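You operate a simulated robot arm through the tools that you are given. There is no shell and no other tool. Be economical: measure what you need, move in short steps, check, and stop when the job is done.

Carry out the task below with a simulated robot arm. There is one attempt and no reset: what you move stays moved.

TASK
Wipe the dust off the blue sample, then glue its middle with the gluing block.
Fine: wiping block for the dust; both blocks back where they stood, glue box shut again. Set down upright: wiping block, gluing block. A coat counts when it lies all over at full strength: go over it till it gets no stronger. What is to be rubbed or washed off counts as gone when no trace of it is left.

It is judged by the outcome, as a careful person would: the job done as asked, and still so three seconds after it is handed in. It fails if anything else is knocked over, pushed out of place, dropped, spilled or broken.

THE ROBOT
A 7-joint arm with a two-finger parallel gripper, fixed in place. Base frame: the origin is at the foot of the arm, x ahead of it, y to its left, z up; the work surface is at about z = 0. Readings come in m, degrees, newtons and seconds.
With the tool pointing down near the work surface it reaches from about 0.22 to 0.58 m from the base axis. Its first joint turns from -66.0 to 66.0 degrees. Payload 2.5 kg.
The TCP is the grasp point between the finger pads, 0.023 m short of the fingertips. In the tool frame z runs along the fingers and y along their closing line. Largest opening 0.094 m; finger width 0.038, thickness 0.01; the body of the gripper, 0.054 by 0.096 m, starts 0.039 m behind the TCP.
Orientation is that of the tool frame in the base frame, as [roll, pitch, yaw] about the fixed x, y, z axes, in that order (R = Rz(yaw) Ry(pitch) Rx(roll)). With the fingers straight down and closing along the base's y, the tool's x points along the base's -x, its y along +y and its z along -z.

THE INTERFACE
- The arm moves only by the tool apply_moves. Its arguments are lists of equal length, an entry for each row: "jaw": the closure, from 0 (fully open) to 1 (shut); "linear": the shift along the tool's x, y, z in units of 25 mm (1.0 is 25 mm), a list of three; "delta_rot": the turn, a rotation vector about the tool's x, y, z in units of 8 degrees (1.0 is 8 degrees), a list of three. In form: {"jaw": [jaw, ...], "linear": [[x, y, z], ...], "delta_rot": [[rx, ry, rz], ...]}. A call has 1 to 10 rows; each row shifts and turns the commanded pose from where the row before left it, along the tool's axes as they then stand. A call with a number of a shift or a turn outside -1 to 1 is refused whole. Each row takes 0.2 s and may step no farther than 0.05 m and 8.6 degrees from the row before; otherwise, or with a gripper value out of range, the whole call is refused. A pose out of reach is approached as far as the arm can. The call stops where the force on the tool passes 40 N (or 10 N more than at its start, if that is more) or the arm is blocked; 0.2 s more then pass. Each finger travels about 0.108 m/s and halts on what it meets, pressing with about 26 N; the grip force reading is that of the motor and also rises with nothing between the fingers. The clock runs only during rows and for 0.2 s after the last one: add rows that do not move to give the fingers time. The reply holds the time, the measured pose of the TCP, the force on the tool along the base axes, the opening and the grip force, in the units named above and with some noise, with the torque about the TCP (base axes, N m) and any sound that the robot's microphone picked up.
- Cameras (640 x 400 px; columns grow to the right, rows downward): "scene" is fixed at [0.1217, -0.4068, 0.5528]; the picture's right is [0.92, -0.39, 0.00], its down [-0.22, -0.52, -0.83] and it looks along [0.32, 0.76, -0.56] (base axes); focal length 332 px, centre (320, 200). "wrist" rides on the gripper at [0.086, 0.016, -0.074] in the tool frame; the picture's right is [-0.18, 0.98, 0.00], its down [-0.58, -0.11, -0.81] and it looks along [-0.79, -0.15, 0.59] (tool axes); focal length 243 px, centre (320, 200). There is no depth. A picture from a camera that has moved, and an enlarged one, comes with that camera's place and axes in the base frame and with its lens. The place of the scene camera against the robot may be out by one fixed shift of up to 0.025 m in any direction.
- capture(camera): a new picture of that camera. The clock stands still meanwhile.
- inspect(camera, box): a new picture of the part [left, top, right, bottom] of that camera's present view, enlarged. The clock stands still meanwhile.
- finish_job(): hands the job in; it is judged then, once.

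Work in short steps. Places have to be worked out from the pictures, the camera data and where the tool is seen: move nearer, look again, correct. Check each grasp and each placing, and mend what went wrong. You have 120 turns and 64 pictures in all, those below and enlarged ones among them. Open the gripper and draw the arm clear of the work before you hand the job in, unless the task says otherwise; then end with one line.

The tools are called as name(argument=value, ...) on one line, values as JSON. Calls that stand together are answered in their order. apply_moves: Moves the arm, as the interface text tells. Its arguments: {"type":"object","properties":{"jaw":{"type":"array","items":{"type":"number"}},"linear":{"type":"array","items":{"type":"array","items":{"type":"number"}}},"delta_rot":{"type":"array","items":{"type":"array","items":{"type":"number"}}}},"required":["jaw","linear","delta_rot"]} The other tools are called the same way: capture (camera) takes a picture; inspect (camera, box) takes an enlarged picture of a part of a camera's view; finish_job () hands the job in.

At the start:

```text
t: 0.0
tcp_pos: [0.3973, 0.1391, 0.3297]
tool_rot: [180.0, 0.0, -180.0]
force: [-0.5, 0.3, -0.4]
torque: [0.0, 0.01, 0.01]
opening: 0.0942
gripper_force: 0.1
```

scene: 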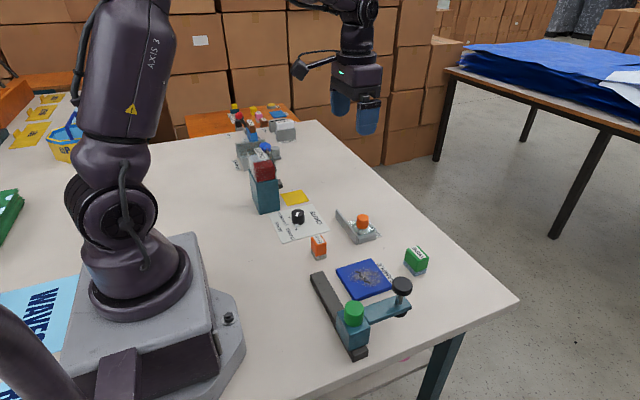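
wrist: 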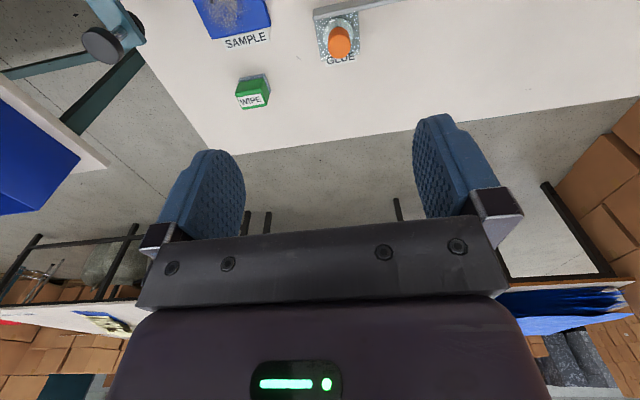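

I'll look closer at the work area first.

inspect(camera="scene", box=[290, 190, 450, 290])

inspect(camera="scene", box=[220, 100, 420, 225])

inspect(camera="scene", box=[290, 240, 450, 365])

```text
4.00 times, centred on (370, 240) of scene
camera zoom: at [0.1217, -0.4068, 0.5528], right [0.92, -0.39, 0.0], down [-0.22, -0.52, -0.83], along [0.32, 0.76, -0.56], focal length 1327 px, centre (120, 40)
```

zoom: 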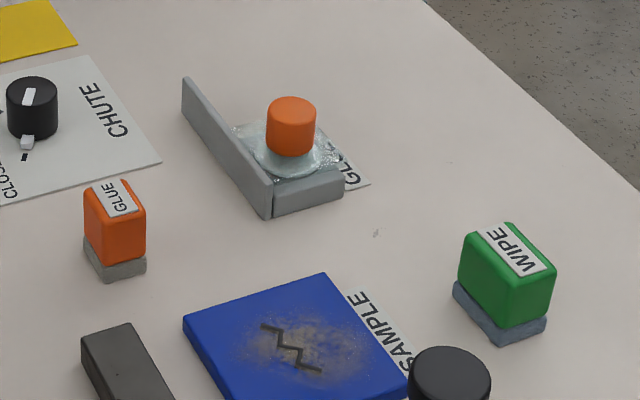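

```text
3.20 times, centred on (320, 162) of scene
camera zoom: at [0.1217, -0.4068, 0.5528], right [0.92, -0.39, 0.0], down [-0.22, -0.52, -0.83], along [0.32, 0.76, -0.56], focal length 1062 px, centre (320, 320)
```

zoom: 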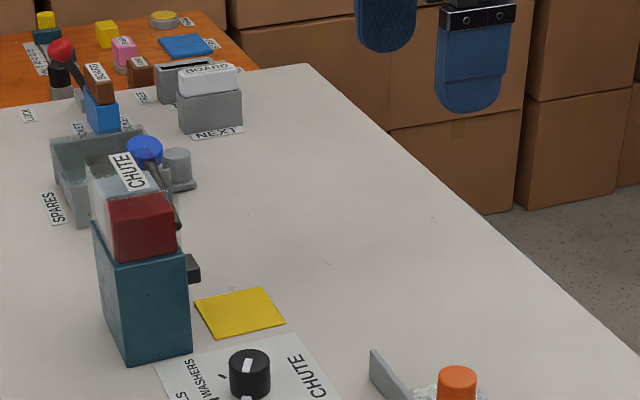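

```text
3.20 times, centred on (370, 302) of scene
camera zoom: at [0.1217, -0.4068, 0.5528], right [0.92, -0.39, 0.0], down [-0.22, -0.52, -0.83], along [0.32, 0.76, -0.56], focal length 1062 px, centre (160, -128)
```

zoom: 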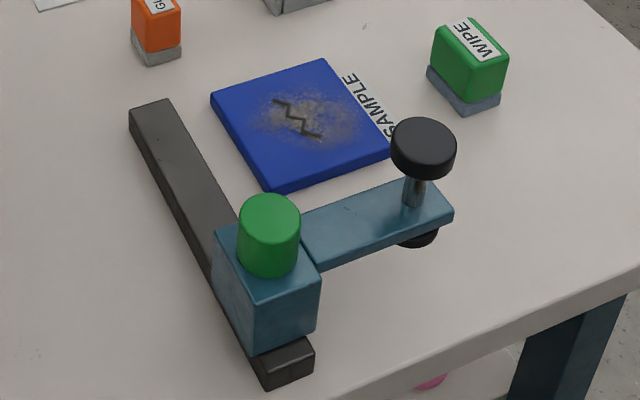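

Moving the arm back towards the base to view the blocks, the sample and the glue box with the wrist camera.

apply_moves(jaw=[0, 0, 0, 0, 0], linear=[[0.8, -0.6, 0], [0.8, -0.6, 0], [0.8, -0.6, 0], [0.8, -0.6, 0], [0, 0, 0]], delta_rot=[[0, 0, 0], [0, 0, 0], [0, 0, 0], [0, 0, 0], [0, 0, 0]])

capture(camera="wrist")

```text
t: 1.2
tcp_pos: [0.316, 0.0774, 0.3284]
tool_rot: [180.0, 0.0, -180.0]
force: [0.5, 0.0, -0.7]
torque: [0.01, 0.01, 0.02]
opening: 0.0941
gripper_force: 0.1
```

```text
58 pictures are left
camera wrist: at [0.2303, 0.094, 0.4038], right [0.18, 0.98, 0.0], down [0.58, -0.11, 0.81], along [0.79, -0.15, -0.59], focal length 243 px, centre (320, 200)
```

wrist: 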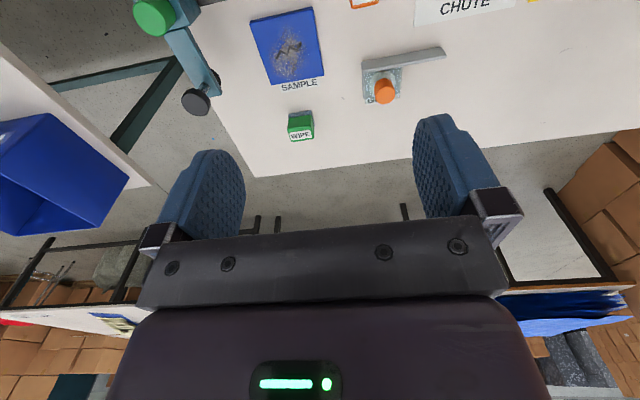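

inspect(camera="wrist", box=[230, 0, 470, 150])

```text
2.67 times, centred on (350, 75) of wrist
camera zoom: at [0.2303, 0.094, 0.4038], right [0.18, 0.98, 0.0], down [0.58, -0.11, 0.81], along [0.79, -0.15, -0.59], focal length 647 px, centre (240, 533)
```

zoom: 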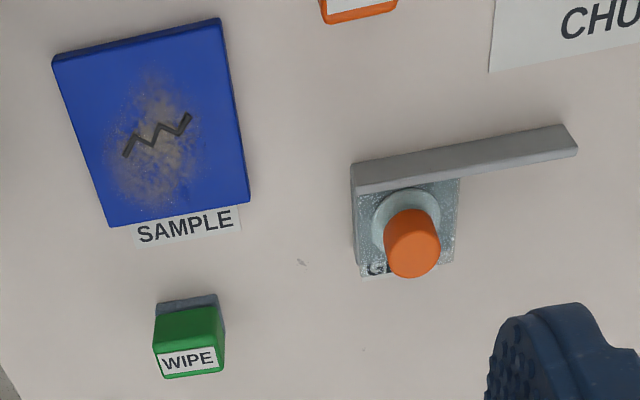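

Get a closer view of the glue box and the gluing block.

apply_moves(jaw=[0, 0, 0, 0, 0, 0], linear=[[-0.68, 0.7, 0.8], [-0.68, 0.7, 0.8], [-0.68, 0.7, 0.8], [-0.68, 0.7, 0.8], [-0.68, 0.7, 0.8], [0, 0, 0]], delta_rot=[[0, 0, 0], [0, 0, 0], [0, 0, 0], [0, 0, 0], [0, 0, 0], [0, 0, 0]])

capture(camera="wrist")

inspect(camera="scene", box=[330, 200, 394, 250])

```text
t: 2.6
tcp_pos: [0.4021, 0.1672, 0.2293]
tool_rot: [-179.9, 0.0, 180.0]
force: [0.6, 0.3, -0.5]
torque: [0.0, -0.02, 0.02]
opening: 0.0942
gripper_force: 0.1
```

```text
56 pictures are left
camera wrist: at [0.3162, 0.1824, 0.3057], right [0.18, 0.98, 0.0], down [0.58, -0.11, 0.81], along [0.79, -0.15, -0.59], focal length 243 px, centre (320, 200)
```

wrist: 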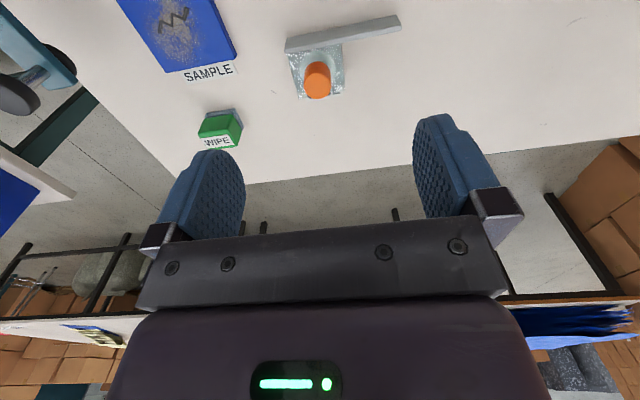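

```text
8.00 times, centred on (362, 225) of scene
camera zoom: at [0.1217, -0.4068, 0.5528], right [0.92, -0.39, 0.0], down [-0.22, -0.52, -0.83], along [0.32, 0.76, -0.56], focal length 2655 px, centre (-16, 0)
```

zoom: 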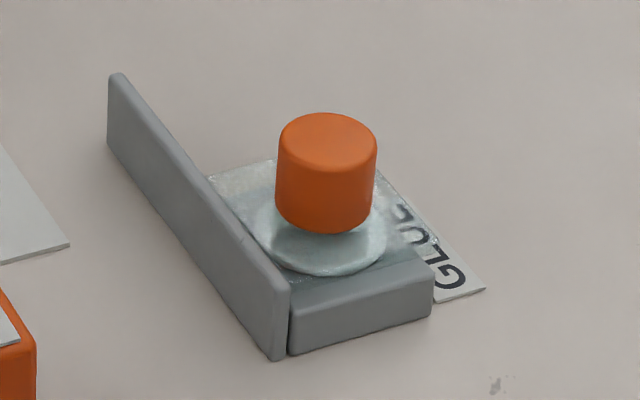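

inspect(camera="wrist", box=[270, 5, 414, 110])

```text
3.81 times, centred on (342, 58) of wrist
camera zoom: at [0.3162, 0.1824, 0.3057], right [0.18, 0.98, 0.0], down [0.58, -0.11, 0.81], along [0.79, -0.15, -0.59], focal length 924 px, centre (236, 743)
```

zoom: 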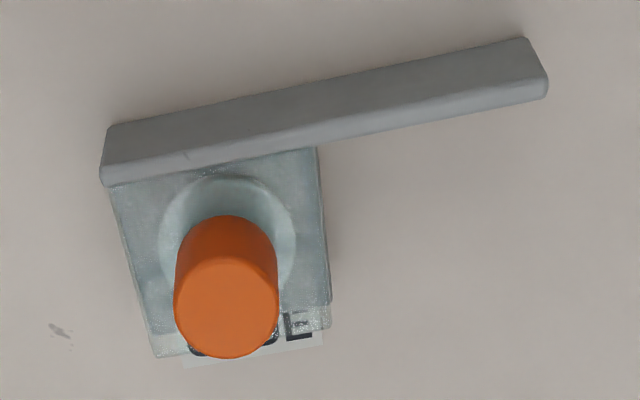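

The lid appears to be a translucent plate that slides along the grey rail towards +y, with its knob at about (0.45, 0.155). Next I look at the wiping block from closer.

apply_moves(jaw=[0, 0, 0, 0, 0, 0, 0, 0], linear=[[0, -0.95, 0.2], [0, -0.95, 0.2], [0, -0.95, 0.2], [0, -0.95, 0.2], [0, -0.95, 0.2], [0, -0.95, 0.2], [0, -0.95, 0.2], [0, 0, 0]], delta_rot=[[0, 0, 0], [0, 0, 0], [0, 0, 0], [0, 0, 0], [0, 0, 0], [0, 0, 0], [0, 0, 0], [0, 0, 0]])

capture(camera="wrist")

inspect(camera="scene", box=[384, 230, 448, 280])

```text
t: 4.4
tcp_pos: [0.4021, -0.0006, 0.1944]
tool_rot: [-180.0, 0.0, 180.0]
force: [-0.4, 0.5, 0.2]
torque: [-0.01, -0.01, 0.0]
opening: 0.0941
gripper_force: 0.1
```

```text
53 pictures are left
camera wrist: at [0.3149, 0.0156, 0.2696], right [0.18, 0.98, 0.0], down [0.58, -0.11, 0.81], along [0.79, -0.15, -0.59], focal length 243 px, centre (320, 200)
```

wrist: 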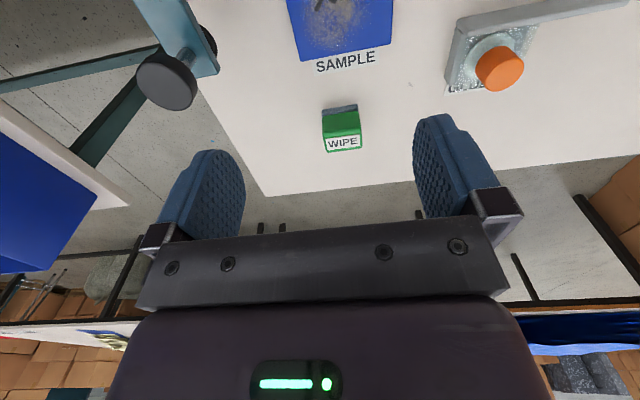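

```text
8.00 times, centred on (416, 255) of scene
camera zoom: at [0.1217, -0.4068, 0.5528], right [0.92, -0.39, 0.0], down [-0.22, -0.52, -0.83], along [0.32, 0.76, -0.56], focal length 2655 px, centre (-448, -240)
```

zoom: 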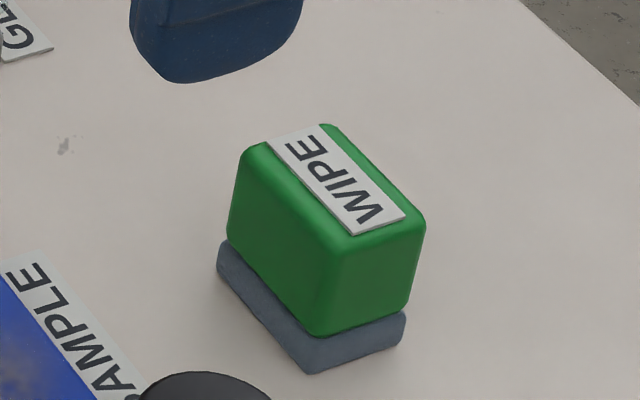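

inspect(camera="wrist", box=[276, 80, 404, 160])

```text
5.00 times, centred on (340, 120) of wrist
camera zoom: at [0.3149, 0.0156, 0.2696], right [0.18, 0.98, 0.0], down [0.58, -0.11, 0.81], along [0.79, -0.15, -0.59], focal length 1213 px, centre (220, 600)
```

zoom: 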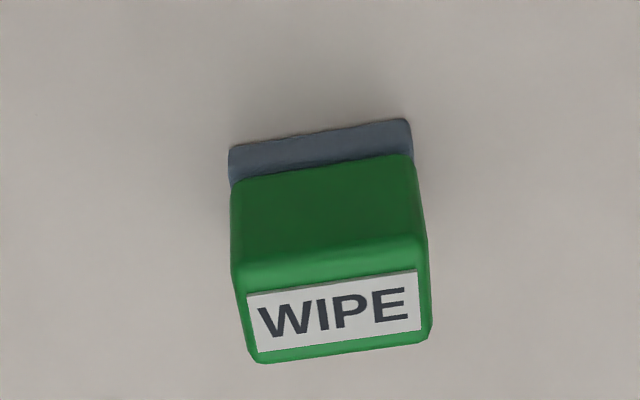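

The wiping block is about 0.027 × 0.045 × 0.048 m, square to the axes, centred near (0.502, 0.007). I move over it and check.

apply_moves(jaw=[0, 0, 0, 0, 0, 0], linear=[[-0.8, 0.06, 0.7], [-0.8, 0.06, 0.7], [-0.8, 0.06, 0.7], [-0.8, 0.06, 0.7], [-0.8, 0.06, 0.7], [0, 0, 0]], delta_rot=[[0, 0, 0], [0, 0, 0], [0, 0, 0], [0, 0, 0], [0, 0, 0], [0, 0, 0]])

capture(camera="scene")

capture(camera="wrist")

```text
t: 5.8
tcp_pos: [0.5026, 0.0076, 0.106]
tool_rot: [-180.0, 0.0, 180.0]
force: [-0.1, 0.0, 0.1]
torque: [-0.03, 0.01, 0.01]
opening: 0.0941
gripper_force: 0.0
```

```text
50 pictures are left
```

scene: 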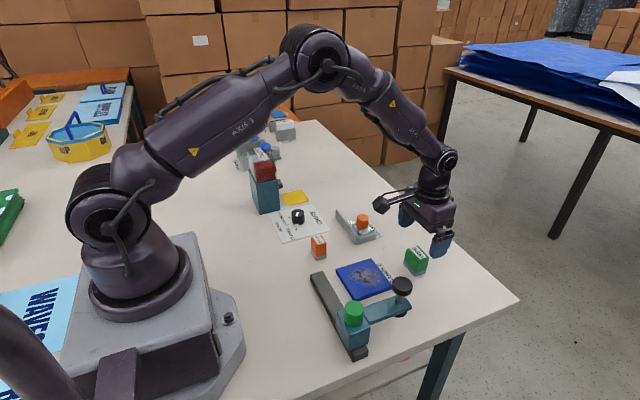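

```text
49 pictures are left
camera wrist: at [0.4166, 0.0234, 0.1812], right [0.18, 0.98, 0.0], down [0.58, -0.11, 0.81], along [0.79, -0.15, -0.59], focal length 243 px, centre (320, 200)
```

wrist: 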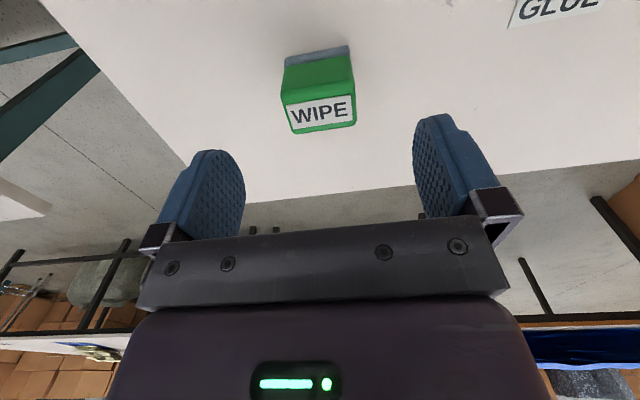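

The picture confirms the centre at (0.504, 0.007). I descend to TCP z ≈ 0.038 and close.

apply_moves(jaw=[0, 0, 0, 0, 0], linear=[[0, 0, 0.7], [0, 0, 0.7], [0, 0, 0.7], [0, 0, 0.62], [0, 0, 0]], delta_rot=[[0, 0, 0], [0, 0, 0], [0, 0, 0], [0, 0, 0], [0, 0, 0]])

apply_moves(jaw=[0.3, 0.45, 1, 1, 1], linear=[[0, 0, 0], [0, 0, 0], [0, 0, 0], [0, 0, 0], [0, 0, 0]], delta_rot=[[0, 0, 0], [0, 0, 0], [0, 0, 0], [0, 0, 0], [0, 0, 0]])

```text
t: 7.0
tcp_pos: [0.5023, 0.0083, 0.0383]
tool_rot: [180.0, 0.1, 180.0]
force: [1.1, 0.2, 0.7]
torque: [0.01, 0.03, 0.0]
opening: 0.0941
gripper_force: 0.0
```

```text
t: 8.2
tcp_pos: [0.5027, 0.0084, 0.0394]
tool_rot: [-180.0, 0.0, 180.0]
force: [-0.1, -0.3, -0.2]
torque: [0.02, 0.01, 0.0]
opening: 0.0441
gripper_force: 26.4
```

Gripped (0.044 opening). I lift and carry it above the sample, about (0.385, 0.017).

apply_moves(jaw=[1, 1, 1, 1, 1, 1, 1, 1], linear=[[0, 0, -0.8], [0, 0, -0.8], [0.94, 0.08, 0], [0.94, 0.08, 0], [0.94, 0.08, 0], [0.94, 0.08, 0], [0.94, 0.08, 0], [0, 0, 0]], delta_rot=[[0, 0, 0], [0, 0, 0], [0, 0, 0], [0, 0, 0], [0, 0, 0], [0, 0, 0], [0, 0, 0], [0, 0, 0]])

capture(camera="wrist")

inspect(camera="scene", box=[300, 220, 460, 320])

```text
t: 10.0
tcp_pos: [0.3846, 0.0161, 0.078]
tool_rot: [180.0, 0.0, -180.0]
force: [-0.1, 0.7, -0.7]
torque: [0.01, -0.04, -0.01]
opening: 0.0443
gripper_force: 26.1
```

```text
48 pictures are left
camera wrist: at [0.2981, 0.0325, 0.1545], right [0.18, 0.98, 0.0], down [0.58, -0.11, 0.81], along [0.79, -0.15, -0.59], focal length 243 px, centre (320, 200)
```

wrist: 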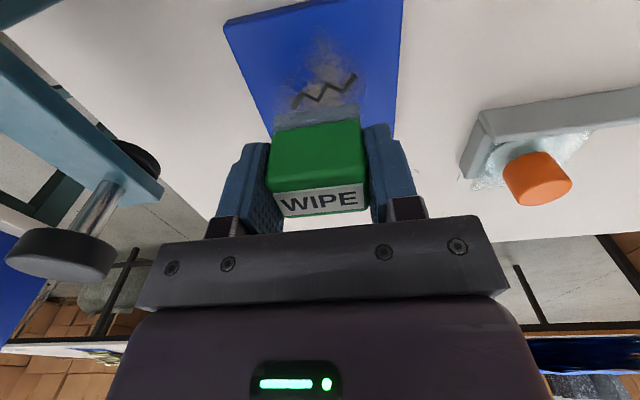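

```text
4.00 times, centred on (380, 270) of scene
camera zoom: at [0.1217, -0.4068, 0.5528], right [0.92, -0.39, 0.0], down [-0.22, -0.52, -0.83], along [0.32, 0.76, -0.56], focal length 1327 px, centre (80, -80)
```

zoom: 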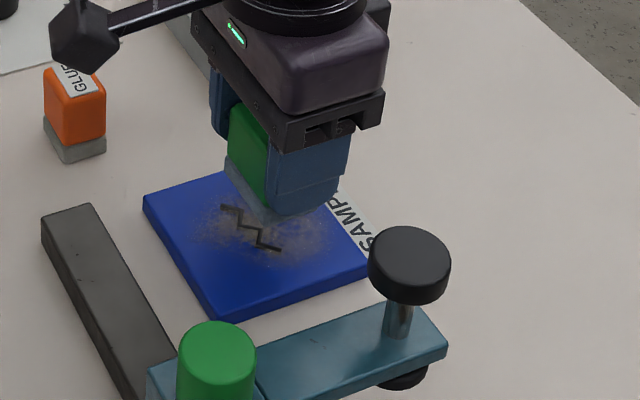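

Sample centre is at (0.379, 0.020). I lower slowly until contact.

apply_moves(jaw=[1, 1, 1, 1], linear=[[0, 0, 0.5], [0, 0, 0.4], [0, 0, 0.16], [0, 0, 0]], delta_rot=[[0, 0, 0], [0, 0, 0], [0, 0, 0], [0, 0, 0]])

```text
t: 11.0
tcp_pos: [0.3846, 0.0182, 0.0534]
tool_rot: [-180.0, 0.0, -179.9]
force: [0.5, 0.5, -0.7]
torque: [-0.01, -0.01, 0.03]
opening: 0.0441
gripper_force: 25.9
```

apply_moves(jaw=[1, 1, 1], linear=[[0, 0, 0.08], [0, 0, 0.08], [0, 0, 0]], delta_rot=[[0, 0, 0], [0, 0, 0], [0, 0, 0]])

```text
t: 11.8
tcp_pos: [0.386, 0.0182, 0.0499]
tool_rot: [180.0, 0.1, -180.0]
force: [-4.4, 0.1, 24.2]
torque: [-0.01, 0.12, -0.01]
opening: 0.0446
gripper_force: 25.7
```

Contact with 24 N; I back off to a lighter press and make a short test stroke.

apply_moves(jaw=[1, 1, 1, 1], linear=[[0, 0, -0.06], [0.3, 0, 0], [0.3, 0, 0], [0, 0, 0]], delta_rot=[[0, 0, 0], [0, 0, 0], [0, 0, 0], [0, 0, 0]])

inspect(camera="scene", box=[300, 220, 460, 320])

```text
t: 12.8
tcp_pos: [0.3702, 0.0177, 0.0505]
tool_rot: [179.9, -0.2, -180.0]
force: [2.3, -0.5, 6.4]
torque: [0.04, -0.17, 0.05]
opening: 0.0443
gripper_force: 25.8
```

```text
4.00 times, centred on (380, 270) of scene
camera zoom: at [0.1217, -0.4068, 0.5528], right [0.92, -0.39, 0.0], down [-0.22, -0.52, -0.83], along [0.32, 0.76, -0.56], focal length 1327 px, centre (80, -80)
```

zoom: 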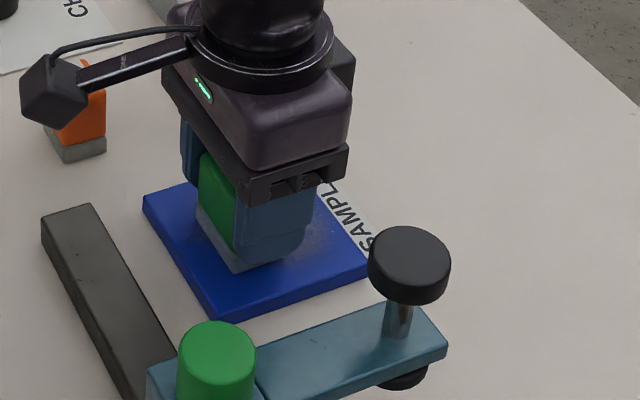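

The sample stays put and the press is 6 N. I wipe in strokes over the full length on this lane.

apply_moves(jaw=[1, 1, 1, 1, 1, 1, 1, 1, 1], linear=[[0.7, 0, 0], [-0.75, 0, 0], [-0.75, 0, 0], [-0.75, 0, 0], [0.75, 0, 0], [0.75, 0, 0], [0.75, 0, 0], [-0.75, 0, 0], [-0.75, 0, 0]], delta_rot=[[0, 0, 0], [0, 0, 0], [0, 0, 0], [0, 0, 0], [0, 0, 0], [0, 0, 0], [0, 0, 0], [0, 0, 0], [0, 0, 0]])

apply_moves(jaw=[1, 1, 1, 1, 1, 1, 1, 1, 1, 1], linear=[[-0.75, 0, 0], [0, 0.9, 0], [0.75, 0, 0], [0.75, 0, 0], [0.75, 0, 0], [-0.75, 0, 0], [-0.75, 0, 0], [-0.75, 0, 0], [0, -0.8, 0], [0, -0.8, 0]], delta_rot=[[0, 0, 0], [0, 0, 0], [0, 0, 0], [0, 0, 0], [0, 0, 0], [0, 0, 0], [0, 0, 0], [0, 0, 0], [0, 0, 0], [0, 0, 0]])

apply_moves(jaw=[1, 1, 1, 1, 1, 1, 1, 1, 1, 1], linear=[[0.75, 0, 0], [0.75, 0, 0], [0.75, 0, 0], [-0.75, 0, 0], [-0.75, 0, 0], [-0.75, 0, 0], [0, 0.7, 0], [0.75, 0, 0], [0.75, 0, 0], [0.75, 0, 0]], delta_rot=[[0, 0, 0], [0, 0, 0], [0, 0, 0], [0, 0, 0], [0, 0, 0], [0, 0, 0], [0, 0, 0], [0, 0, 0], [0, 0, 0], [0, 0, 0]])

```text
t: 14.8
tcp_pos: [0.3888, 0.0172, 0.0498]
tool_rot: [180.0, -0.1, -180.0]
force: [-0.3, 0.1, 2.1]
torque: [0.02, 0.01, -0.03]
opening: 0.0439
gripper_force: 26.2
```

```text
t: 17.0
tcp_pos: [0.4091, 0.0015, 0.05]
tool_rot: [-179.9, 0.1, 179.9]
force: [0.9, 2.3, 6.9]
torque: [0.07, -0.09, -0.02]
opening: 0.0444
gripper_force: 26.0
```

```text
t: 19.2
tcp_pos: [0.3522, 0.0175, 0.0502]
tool_rot: [-179.9, -0.2, 180.0]
force: [-0.1, 0.9, 1.8]
torque: [0.02, -0.07, 0.01]
opening: 0.044
gripper_force: 26.0
```

I lift and look at the sample.

apply_moves(jaw=[1, 1, 1, 1, 1, 1], linear=[[0, 0, -0.9], [-0.9, 0, 0], [-0.9, 0, 0], [-0.9, 0, 0], [-0.9, 0, 0], [0, 0, 0]], delta_rot=[[0, 0, 0], [0, 0, 0], [0, 0, 0], [0, 0, 0], [0, 0, 0], [0, 0, 0]])

inspect(camera="scene", box=[324, 245, 404, 305])

```text
t: 20.6
tcp_pos: [0.4417, 0.0165, 0.0719]
tool_rot: [180.0, 0.0, 180.0]
force: [-0.6, -0.3, -0.5]
torque: [0.01, 0.01, 0.0]
opening: 0.0442
gripper_force: 25.7
```

```text
6.67 times, centred on (364, 275) of scene
camera zoom: at [0.1217, -0.4068, 0.5528], right [0.92, -0.39, 0.0], down [-0.22, -0.52, -0.83], along [0.32, 0.76, -0.56], focal length 2212 px, centre (27, -300)
```

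zoom: 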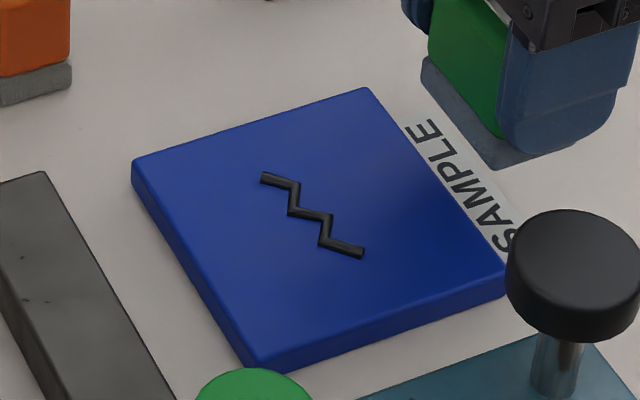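

Looks clean. I verify from above with the wrist camera.

apply_moves(jaw=[1, 1, 1, 1, 1, 1, 1], linear=[[0.75, 0, -0.9], [0.75, 0, -0.9], [0.75, 0, -0.9], [0.75, 0, -0.9], [0.75, 0, -0.9], [0.75, 0, -0.5], [0, 0, 0]], delta_rot=[[0, 0, 0], [0, 0, 0], [0, 0, 0], [0, 0, 0], [0, 0, 0], [0, 0, 0], [0, 0, 0]])

inspect(camera="wrist", box=[220, 0, 420, 125])

```text
t: 22.2
tcp_pos: [0.3271, 0.0183, 0.1971]
tool_rot: [-180.0, -0.1, -180.0]
force: [0.0, 0.0, -1.0]
torque: [0.01, 0.02, 0.01]
opening: 0.0441
gripper_force: 26.1
```

```text
3.20 times, centred on (320, 62) of wrist
camera zoom: at [0.2407, 0.0334, 0.273], right [0.18, 0.98, 0.0], down [0.58, -0.11, 0.81], along [0.79, -0.15, -0.59], focal length 776 px, centre (320, 640)
```

zoom: 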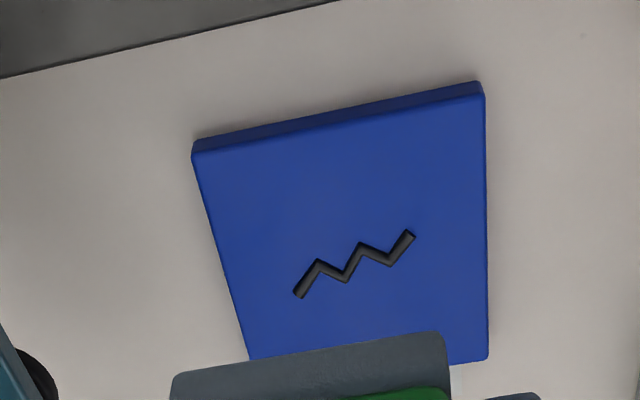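

Completely clean. I return the wiping block, retracing the commanded moves to hover above its original place.

apply_moves(jaw=[1, 1, 1, 1, 1, 1, 1, 1, 1], linear=[[-0.8625, -0.05, 0.4], [-0.8625, -0.05, 0.4], [-0.8625, -0.05, 0.4], [-0.8625, -0.05, 0.4], [-0.8625, -0.05, 0.4], [-0.8625, -0.05, 0.4], [-0.8625, -0.05, 0.4], [-0.8625, -0.05, 0.4], [0, 0, 0.9]], delta_rot=[[0, 0, 0], [0, 0, 0], [0, 0, 0], [0, 0, 0], [0, 0, 0], [0, 0, 0], [0, 0, 0], [0, 0, 0], [0, 0, 0]])

apply_moves(jaw=[1, 1, 1, 1, 1], linear=[[0, 0, 0.8], [0, 0, 0.8], [0, 0, 0.4], [0, 0, 0.21], [0, 0, 0]], delta_rot=[[0, 0, 0], [0, 0, 0], [0, 0, 0], [0, 0, 0], [0, 0, 0]])

```text
t: 24.2
tcp_pos: [0.5031, 0.0075, 0.0941]
tool_rot: [-180.0, -0.1, -180.0]
force: [0.1, -0.6, -0.7]
torque: [0.01, 0.0, 0.04]
opening: 0.0442
gripper_force: 26.1
```

```text
t: 25.4
tcp_pos: [0.5025, 0.009, 0.0413]
tool_rot: [-180.0, 0.0, -179.9]
force: [0.0, -0.1, -0.7]
torque: [0.01, 0.02, 0.02]
opening: 0.0444
gripper_force: 26.1
```

apply_moves(jaw=[1, 1, 1, 1], linear=[[0, 0, 0.04], [0, 0, 0.02], [0, 0, 0], [0, 0, 0]], delta_rot=[[0, 0, 0], [0, 0, 0], [0, 0, 0], [0, 0, 0]])

```text
t: 26.4
tcp_pos: [0.5025, 0.0086, 0.0384]
tool_rot: [180.0, -0.1, -179.9]
force: [0.4, -0.1, -1.3]
torque: [0.0, 0.0, -0.01]
opening: 0.0445
gripper_force: 25.8
```

apply_moves(jaw=[1, 1, 1, 1], linear=[[0, 0, 0.03], [0, 0, 0], [0, 0, 0.03], [0, 0, 0]], delta_rot=[[0, 0, 0], [0, 0, 0], [0, 0, 0], [0, 0, 0]])

```text
t: 27.4
tcp_pos: [0.5025, 0.0074, 0.0365]
tool_rot: [180.0, 0.2, -180.0]
force: [-3.2, -0.6, 9.8]
torque: [0.0, 0.03, -0.03]
opening: 0.0441
gripper_force: 26.0
```

On the table (10 N contact). I release slowly, then rise clear.

apply_moves(jaw=[0.45, 0.3, 0.1, 0, 0, 0, 0, 0, 0], linear=[[0, 0, -0.03], [0, 0, 0], [0, 0, 0], [0, 0, 0], [0, 0, 0], [0, 0, -0.9], [0, 0, -0.9], [0, 0, -0.9], [0, 0, -0.9]], delta_rot=[[0, 0, 0], [0, 0, 0], [0, 0, 0], [0, 0, 0], [0, 0, 0], [0, 0, 0], [0, 0, 0], [0, 0, 0], [0, 0, 0]])

inspect(camera="scene", box=[290, 190, 450, 290])

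```text
t: 29.4
tcp_pos: [0.5025, 0.0086, 0.1269]
tool_rot: [180.0, 0.0, -179.9]
force: [0.1, 0.8, -0.6]
torque: [-0.02, 0.01, -0.01]
opening: 0.0941
gripper_force: 0.1
```

```text
4.00 times, centred on (370, 240) of scene
camera zoom: at [0.1217, -0.4068, 0.5528], right [0.92, -0.39, 0.0], down [-0.22, -0.52, -0.83], along [0.32, 0.76, -0.56], focal length 1327 px, centre (120, 40)
```

zoom: 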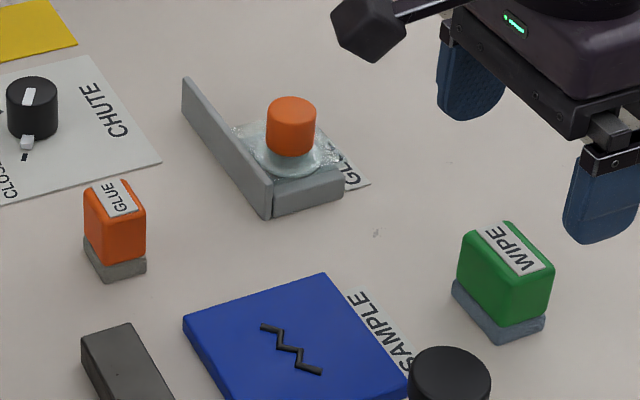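

The wiping block is back where it stood. I go over the lid knob for a close look.

apply_moves(jaw=[0, 0, 0, 0, 0, 0, 0], linear=[[0.35, 0.977, 0], [0.35, 0.977, 0], [0.35, 0.977, 0], [0.35, 0.977, 0], [0.35, 0.977, 0], [0.35, 0.977, 0], [0, 0, 0]], delta_rot=[[0, 0, 0], [0, 0, 0], [0, 0, 0], [0, 0, 0], [0, 0, 0], [0, 0, 0], [0, 0, 0]])

capture(camera="wrist")

inspect(camera="scene", box=[320, 180, 400, 255])

```text
t: 31.0
tcp_pos: [0.449, 0.1558, 0.1261]
tool_rot: [180.0, -0.1, 180.0]
force: [0.3, -0.2, 0.0]
torque: [-0.03, 0.01, -0.02]
opening: 0.0939
gripper_force: 0.1
```

```text
42 pictures are left
camera wrist: at [0.3621, 0.1719, 0.2013], right [0.18, 0.98, 0.0], down [0.58, -0.11, 0.81], along [0.79, -0.15, -0.59], focal length 243 px, centre (320, 200)
```

wrist: 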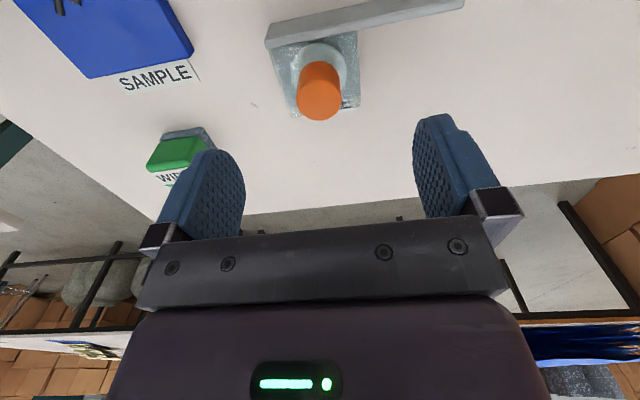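

```text
5.33 times, centred on (360, 218) of scene
camera zoom: at [0.1217, -0.4068, 0.5528], right [0.92, -0.39, 0.0], down [-0.22, -0.52, -0.83], along [0.32, 0.76, -0.56], focal length 1770 px, centre (107, 107)
```

zoom: 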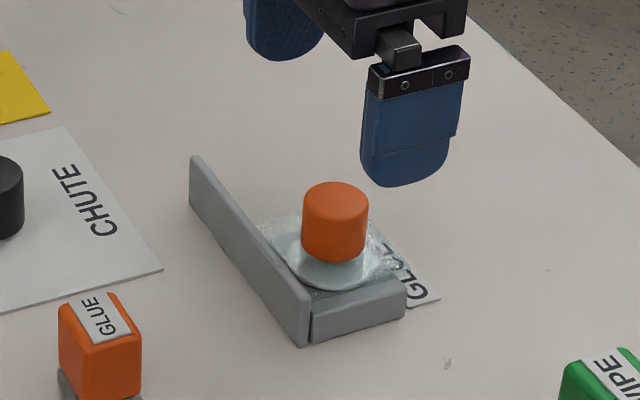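

Knob centre ≈ (0.450, 0.155), top ≈ 0.055. I lower to TCP z ≈ 0.055, keeping fingertips above the rail, and close.

apply_moves(jaw=[0, 0, 0, 0, 0], linear=[[0, 0, 0.8], [0, 0, 0.8], [0, 0, 0.8], [0, 0, 0.42], [0, 0, 0]], delta_rot=[[0, 0, 0], [0, 0, 0], [0, 0, 0], [0, 0, 0], [0, 0, 0]])

inspect(camera="scene", box=[320, 180, 400, 255])

```text
t: 32.2
tcp_pos: [0.4481, 0.1543, 0.0584]
tool_rot: [-180.0, 0.1, 180.0]
force: [-0.4, 0.6, 0.1]
torque: [-0.01, -0.02, 0.0]
opening: 0.0942
gripper_force: 0.1
```

```text
5.33 times, centred on (360, 218) of scene
camera zoom: at [0.1217, -0.4068, 0.5528], right [0.92, -0.39, 0.0], down [-0.22, -0.52, -0.83], along [0.32, 0.76, -0.56], focal length 1770 px, centre (107, 107)
```

zoom: 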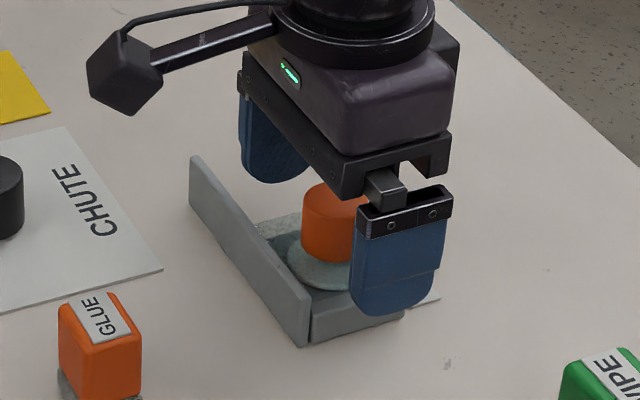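

apply_moves(jaw=[0.3, 0.5, 1, 1, 1, 1], linear=[[0, 0, 0.12], [0, 0, 0], [0, 0, 0], [0, 0, 0], [0, 0, 0], [0, 0, 0]], delta_rot=[[0, 0, 0], [0, 0, 0], [0, 0, 0], [0, 0, 0], [0, 0, 0], [0, 0, 0]])

```text
t: 33.6
tcp_pos: [0.4483, 0.1549, 0.0547]
tool_rot: [-180.0, 0.0, -179.9]
force: [3.3, 4.5, -5.4]
torque: [-0.48, -0.09, 0.02]
opening: 0.029
gripper_force: 44.8
```

Gripped at 0.029. I try sliding it gently along +y.

apply_moves(jaw=[1, 1, 1], linear=[[0, 0.2, 0], [0, 0.3, 0], [0, 0, 0]], delta_rot=[[0, 0, 0], [0, 0, 0], [0, 0, 0]])

inspect(camera="scene", box=[320, 180, 400, 255])

```text
t: 34.4
tcp_pos: [0.4487, 0.1659, 0.0541]
tool_rot: [-180.0, -0.1, -179.9]
force: [-5.5, -0.6, 2.2]
torque: [0.43, 0.38, -0.07]
opening: 0.0294
gripper_force: 44.7
```

```text
5.33 times, centred on (360, 218) of scene
camera zoom: at [0.1217, -0.4068, 0.5528], right [0.92, -0.39, 0.0], down [-0.22, -0.52, -0.83], along [0.32, 0.76, -0.56], focal length 1770 px, centre (107, 107)
```

zoom: 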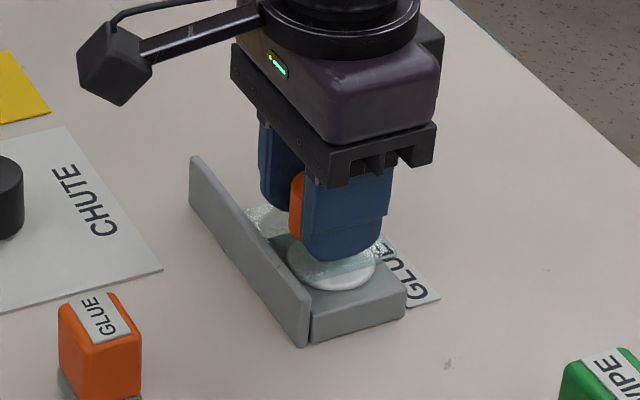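

It slides and the round glue pad appears. I continue to slide, watching forces.

apply_moves(jaw=[1, 1, 1, 1, 1, 1], linear=[[0, 0.4, 0], [0, 0.4, 0], [0, 0.4, 0], [0, 0.4, 0], [0, 0.2, 0], [0, 0, 0]], delta_rot=[[0, 0, 0], [0, 0, 0], [0, 0, 0], [0, 0, 0], [0, 0, 0], [0, 0, 0]])

inspect(camera="scene", box=[320, 180, 400, 255])

```text
t: 35.8
tcp_pos: [0.4488, 0.2115, 0.0534]
tool_rot: [-179.9, 0.0, 180.0]
force: [4.4, -1.5, -11.1]
torque: [0.52, -0.58, -0.08]
opening: 0.0289
gripper_force: 45.0
```

```text
5.33 times, centred on (360, 218) of scene
camera zoom: at [0.1218, -0.4068, 0.5528], right [0.92, -0.39, 0.0], down [-0.22, -0.52, -0.83], along [0.32, 0.76, -0.56], focal length 1770 px, centre (107, 107)
```

zoom: 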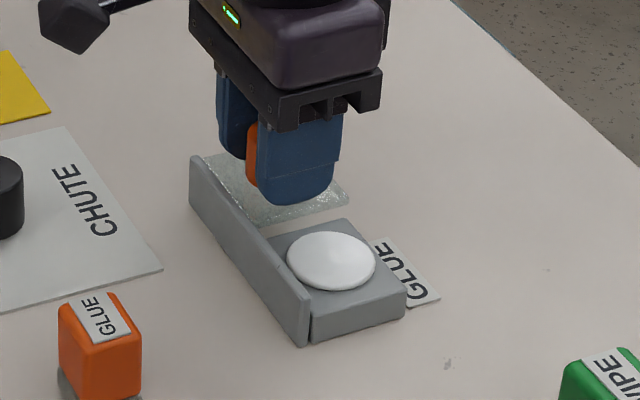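

The glue pad is fully uncovered. I release the knob and rise.

apply_moves(jaw=[0.5, 0.3, 0, 0, 0, 0, 0, 0], linear=[[0, 0, 0], [0, 0, 0], [0, 0, 0], [0, 0, 0], [0, 0, -0.8], [0, 0, -0.8], [0, 0, -0.8], [0, 0, 0]], delta_rot=[[0, 0, 0], [0, 0, 0], [0, 0, 0], [0, 0, 0], [0, 0, 0], [0, 0, 0], [0, 0, 0], [0, 0, 0]])

capture(camera="wrist")

```text
t: 37.6
tcp_pos: [0.4483, 0.2137, 0.1131]
tool_rot: [179.9, 0.0, 180.0]
force: [-0.2, -0.3, -1.0]
torque: [0.01, 0.03, 0.01]
opening: 0.0938
gripper_force: 0.0
```

```text
37 pictures are left
camera wrist: at [0.3621, 0.2285, 0.1889], right [0.18, 0.98, 0.0], down [0.58, -0.11, 0.81], along [0.79, -0.15, -0.59], focal length 243 px, centre (320, 200)
```

wrist: 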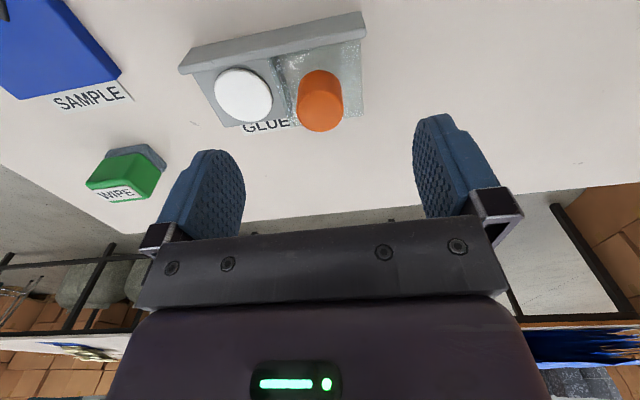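

Pad centre is at (0.449, 0.154), diameter ~0.043. Now I move to view the gluing block.

apply_moves(jaw=[0, 0, 0, 0, 0, 0, 0, 0, 0], linear=[[0.84, -0.52, -0.44], [0.84, -0.52, -0.44], [0.84, -0.52, -0.44], [0.84, -0.52, -0.44], [0.84, -0.52, -0.44], [0.84, -0.52, -0.44], [0.84, -0.52, -0.44], [0.84, -0.52, -0.44], [0, 0, 0]], delta_rot=[[0, 0, 0], [0, 0, 0], [0, 0, 0], [0, 0, 0], [0, 0, 0], [0, 0, 0], [0, 0, 0], [0, 0, 0], [0, 0, 0]])

capture(camera="wrist")

```text
t: 39.6
tcp_pos: [0.2814, 0.1065, 0.201]
tool_rot: [-180.0, -0.1, -180.0]
force: [1.3, 0.0, 0.0]
torque: [0.01, 0.03, 0.0]
opening: 0.0941
gripper_force: 0.0
```

```text
36 pictures are left
camera wrist: at [0.1951, 0.1227, 0.2765], right [0.18, 0.98, 0.0], down [0.58, -0.11, 0.81], along [0.79, -0.15, -0.59], focal length 243 px, centre (320, 200)
```

wrist: 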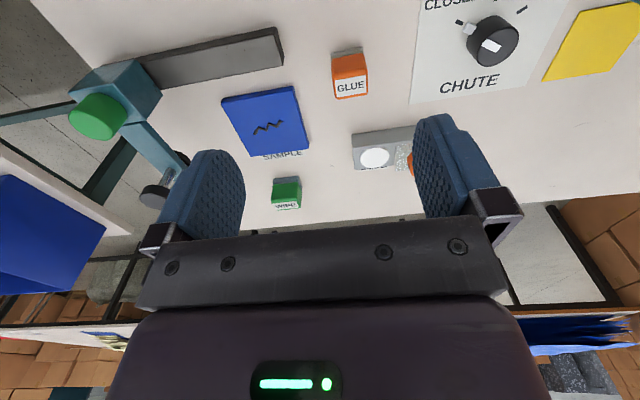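

inspect(camera="wrist", box=[300, 30, 396, 110])

```text
5.00 times, centred on (348, 70) of wrist
camera zoom: at [0.1951, 0.1227, 0.2765], right [0.18, 0.98, 0.0], down [0.58, -0.11, 0.81], along [0.79, -0.15, -0.59], focal length 1213 px, centre (180, 850)
```

zoom: 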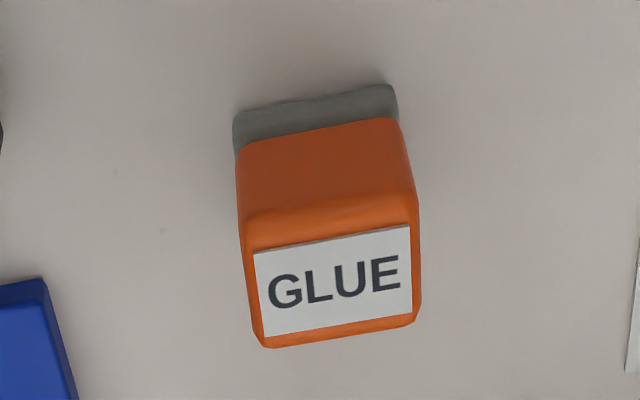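

The gluing block is ~0.033 wide, centre (0.322, 0.129), height 0.047. I go over it, descend and look.

apply_moves(jaw=[0, 0, 0, 0, 0], linear=[[-0.41, 0.225, 0.9], [-0.41, 0.225, 0.9], [-0.41, 0.225, 0.9], [-0.41, 0.225, 0.9], [0, 0, 0]], delta_rot=[[0, 0, 0], [0, 0, 0], [0, 0, 0], [0, 0, 0], [0, 0, 0]])

capture(camera="wrist")

```text
t: 40.8
tcp_pos: [0.3213, 0.13, 0.1096]
tool_rot: [-179.9, 0.0, -180.0]
force: [0.5, -0.6, -1.0]
torque: [0.0, -0.04, -0.04]
opening: 0.0941
gripper_force: 0.1
```

```text
34 pictures are left
camera wrist: at [0.2344, 0.1458, 0.1859], right [0.18, 0.98, 0.0], down [0.58, -0.11, 0.81], along [0.79, -0.15, -0.59], focal length 243 px, centre (320, 200)
```

wrist: 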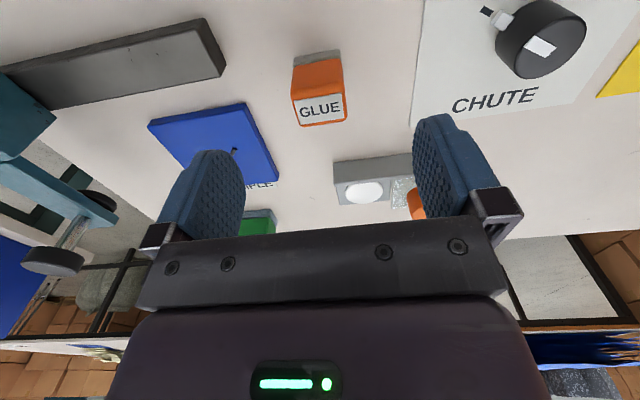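

Centred. I descend and grip.

apply_moves(jaw=[0, 0, 0, 0, 0], linear=[[-0.05, 0, 0.8], [0, 0, 0.8], [0, 0, 0.8], [0, 0, 0.44], [0, 0, 0]], delta_rot=[[0, 0, 0], [0, 0, 0], [0, 0, 0], [0, 0, 0], [0, 0, 0]])

apply_moves(jaw=[0.3, 0.5, 1, 1, 1], linear=[[0, 0, 0], [0, 0, 0], [0, 0, 0], [0, 0, 0], [0, 0, 0]], delta_rot=[[0, 0, 0], [0, 0, 0], [0, 0, 0], [0, 0, 0], [0, 0, 0]])

```text
t: 42.0
tcp_pos: [0.3231, 0.1296, 0.0403]
tool_rot: [180.0, 0.0, 179.9]
force: [-0.1, 0.1, -0.8]
torque: [0.01, 0.04, 0.04]
opening: 0.094
gripper_force: 0.0
```

```text
t: 43.2
tcp_pos: [0.3234, 0.13, 0.0399]
tool_rot: [-180.0, 0.0, 179.9]
force: [1.0, -0.4, -0.5]
torque: [0.0, -0.01, 0.02]
opening: 0.0334
gripper_force: 25.7
```

Gripped (0.033). I lift and carry it over the glue pad.

apply_moves(jaw=[1, 1, 1, 1, 1, 1, 1, 1, 1], linear=[[0, 0, -0.8], [0, 0, -0.8], [0, 0, -0.4], [-1, 0.192, 0], [-1, 0.192, 0], [-1, 0.192, 0], [-1, 0.192, 0], [-1, 0.192, 0], [0, 0, 0]], delta_rot=[[0, 0, 0], [0, 0, 0], [0, 0, 0], [0, 0, 0], [0, 0, 0], [0, 0, 0], [0, 0, 0], [0, 0, 0], [0, 0, 0]])

inspect(camera="scene", box=[320, 180, 400, 255])

capture(camera="wrist")

```text
t: 45.2
tcp_pos: [0.4484, 0.1543, 0.0876]
tool_rot: [180.0, 0.0, -179.9]
force: [-0.8, 0.9, -0.4]
torque: [0.02, 0.01, 0.01]
opening: 0.0334
gripper_force: 26.3
```

```text
5.33 times, centred on (360, 218) of scene
camera zoom: at [0.1217, -0.4068, 0.5528], right [0.92, -0.39, 0.0], down [-0.22, -0.52, -0.83], along [0.32, 0.76, -0.56], focal length 1770 px, centre (107, 107)
```

zoom: 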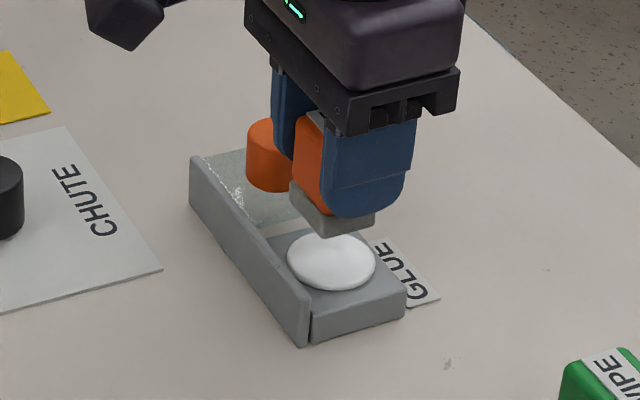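

```text
32 pictures are left
camera wrist: at [0.3617, 0.17, 0.1648], right [0.18, 0.98, 0.0], down [0.58, -0.11, 0.81], along [0.79, -0.15, -0.59], focal length 243 px, centre (320, 200)
```

wrist: 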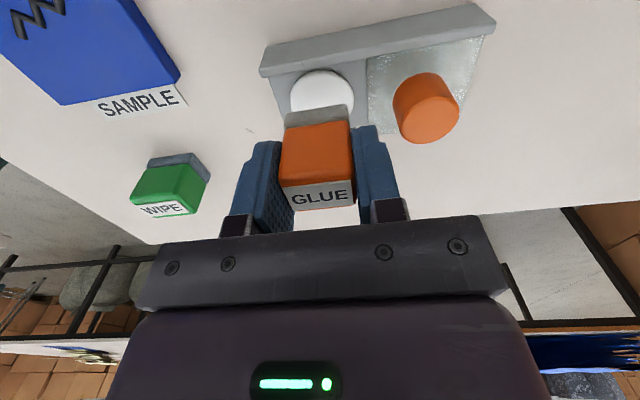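

Lower towards the pad slowly.

apply_moves(jaw=[1, 1, 1, 1], linear=[[0, 0, 0.5], [0, 0, 0.4], [0, 0, 0.1], [0, 0, 0]], delta_rot=[[0, 0, 0], [0, 0, 0], [0, 0, 0], [0, 0, 0]])

```text
t: 46.2
tcp_pos: [0.446, 0.1537, 0.0657]
tool_rot: [180.0, 0.1, 180.0]
force: [-0.2, -0.2, -0.8]
torque: [0.01, -0.04, 0.01]
opening: 0.0335
gripper_force: 25.9
```

apply_moves(jaw=[1, 1, 1, 1], linear=[[-0.05, 0, 0.06], [0, 0, 0.05], [0, 0, 0.05], [0, 0, 0]], delta_rot=[[0, 0, 0], [0, 0, 0], [0, 0, 0], [0, 0, 0]])

```text
t: 47.2
tcp_pos: [0.45, 0.1545, 0.0615]
tool_rot: [180.0, 0.0, -179.9]
force: [-2.5, 0.1, 5.8]
torque: [0.01, 0.14, -0.02]
opening: 0.0333
gripper_force: 26.0
```

Contact at 6 N; I press and rub a little to load the pad, then lift.

apply_moves(jaw=[1, 1, 1, 1, 1, 1, 1, 1], linear=[[0, 0, 0.02], [0, 0.12, 0], [0, -0.24, 0], [0, 0.12, 0], [0, 0, 0], [0, 0, -0.7], [0, 0, -0.7], [0, 0, 0]], delta_rot=[[0, 0, 0], [0, 0, 0], [0, 0, 0], [0, 0, 0], [0, 0, 0], [0, 0, 0], [0, 0, 0], [0, 0, 0]])

inspect(camera="scene", box=[320, 180, 400, 255])

```text
t: 49.0
tcp_pos: [0.4482, 0.1541, 0.0963]
tool_rot: [-180.0, 0.0, -180.0]
force: [-0.1, 0.3, -0.6]
torque: [-0.03, 0.02, 0.0]
opening: 0.0334
gripper_force: 25.7
```

```text
5.33 times, centred on (360, 218) of scene
camera zoom: at [0.1217, -0.4068, 0.5528], right [0.92, -0.39, 0.0], down [-0.22, -0.52, -0.83], along [0.32, 0.76, -0.56], focal length 1770 px, centre (107, 107)
```

zoom: 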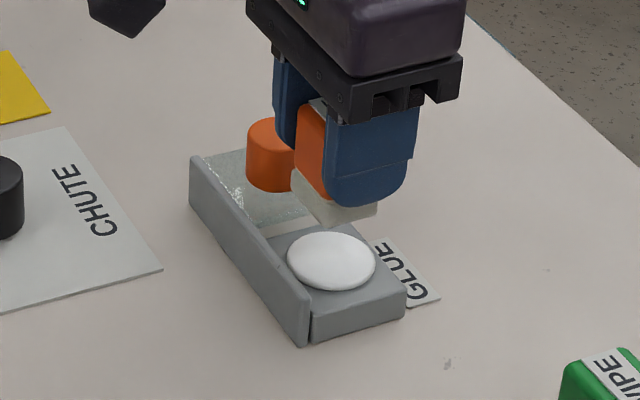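

The pad now looks loaded (whitish). I carry it above the sample's middle (0.379, 0.019).

apply_moves(jaw=[1, 1, 1, 1, 1, 1, 1, 1], linear=[[0.46, -0.9, 0], [0.46, -0.9, 0], [0.46, -0.9, 0], [0.46, -0.9, 0], [0.46, -0.9, 0], [0.46, -0.9, 0], [0, 0, 0.6], [0, 0, 0]], delta_rot=[[0, 0, 0], [0, 0, 0], [0, 0, 0], [0, 0, 0], [0, 0, 0], [0, 0, 0], [0, 0, 0], [0, 0, 0]])

capture(camera="wrist")

```text
t: 50.8
tcp_pos: [0.3807, 0.0193, 0.079]
tool_rot: [-180.0, 0.0, 180.0]
force: [0.7, -0.7, -0.2]
torque: [0.0, 0.04, 0.02]
opening: 0.0331
gripper_force: 26.0
```

```text
30 pictures are left
camera wrist: at [0.2934, 0.0352, 0.1554], right [0.18, 0.98, 0.0], down [0.58, -0.11, 0.81], along [0.79, -0.15, -0.59], focal length 243 px, centre (320, 200)
```

wrist: 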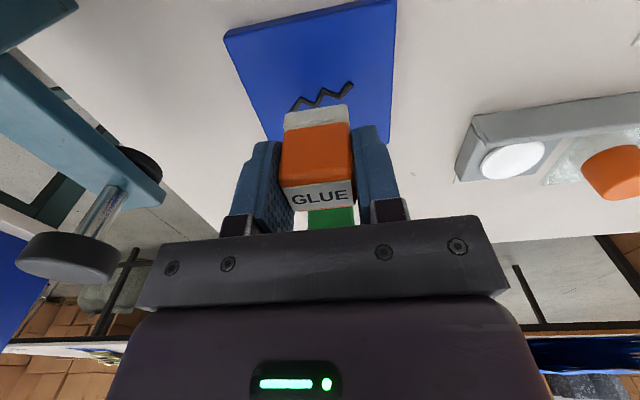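

apply_moves(jaw=[1, 1, 1, 1], linear=[[0.04, 0, 0.5], [0, 0, 0.36], [0, 0, 0.04], [0, 0, 0]], delta_rot=[[0, 0, 0], [0, 0, 0], [0, 0, 0], [0, 0, 0]])

apply_moves(jaw=[1, 1, 1, 1], linear=[[0, 0, 0.06], [0, 0, 0.05], [0, 0, 0.04], [0, 0, 0]], delta_rot=[[0, 0, 0], [0, 0, 0], [0, 0, 0], [0, 0, 0]])

```text
t: 51.8
tcp_pos: [0.3803, 0.0203, 0.0576]
tool_rot: [-180.0, 0.0, 179.9]
force: [-0.2, 0.5, -0.4]
torque: [-0.01, -0.01, -0.01]
opening: 0.0334
gripper_force: 26.2
```

```text
t: 52.8
tcp_pos: [0.3792, 0.0193, 0.0543]
tool_rot: [180.0, 0.0, -179.9]
force: [-0.5, 0.3, -1.0]
torque: [0.0, 0.02, -0.02]
opening: 0.0335
gripper_force: 25.8
```

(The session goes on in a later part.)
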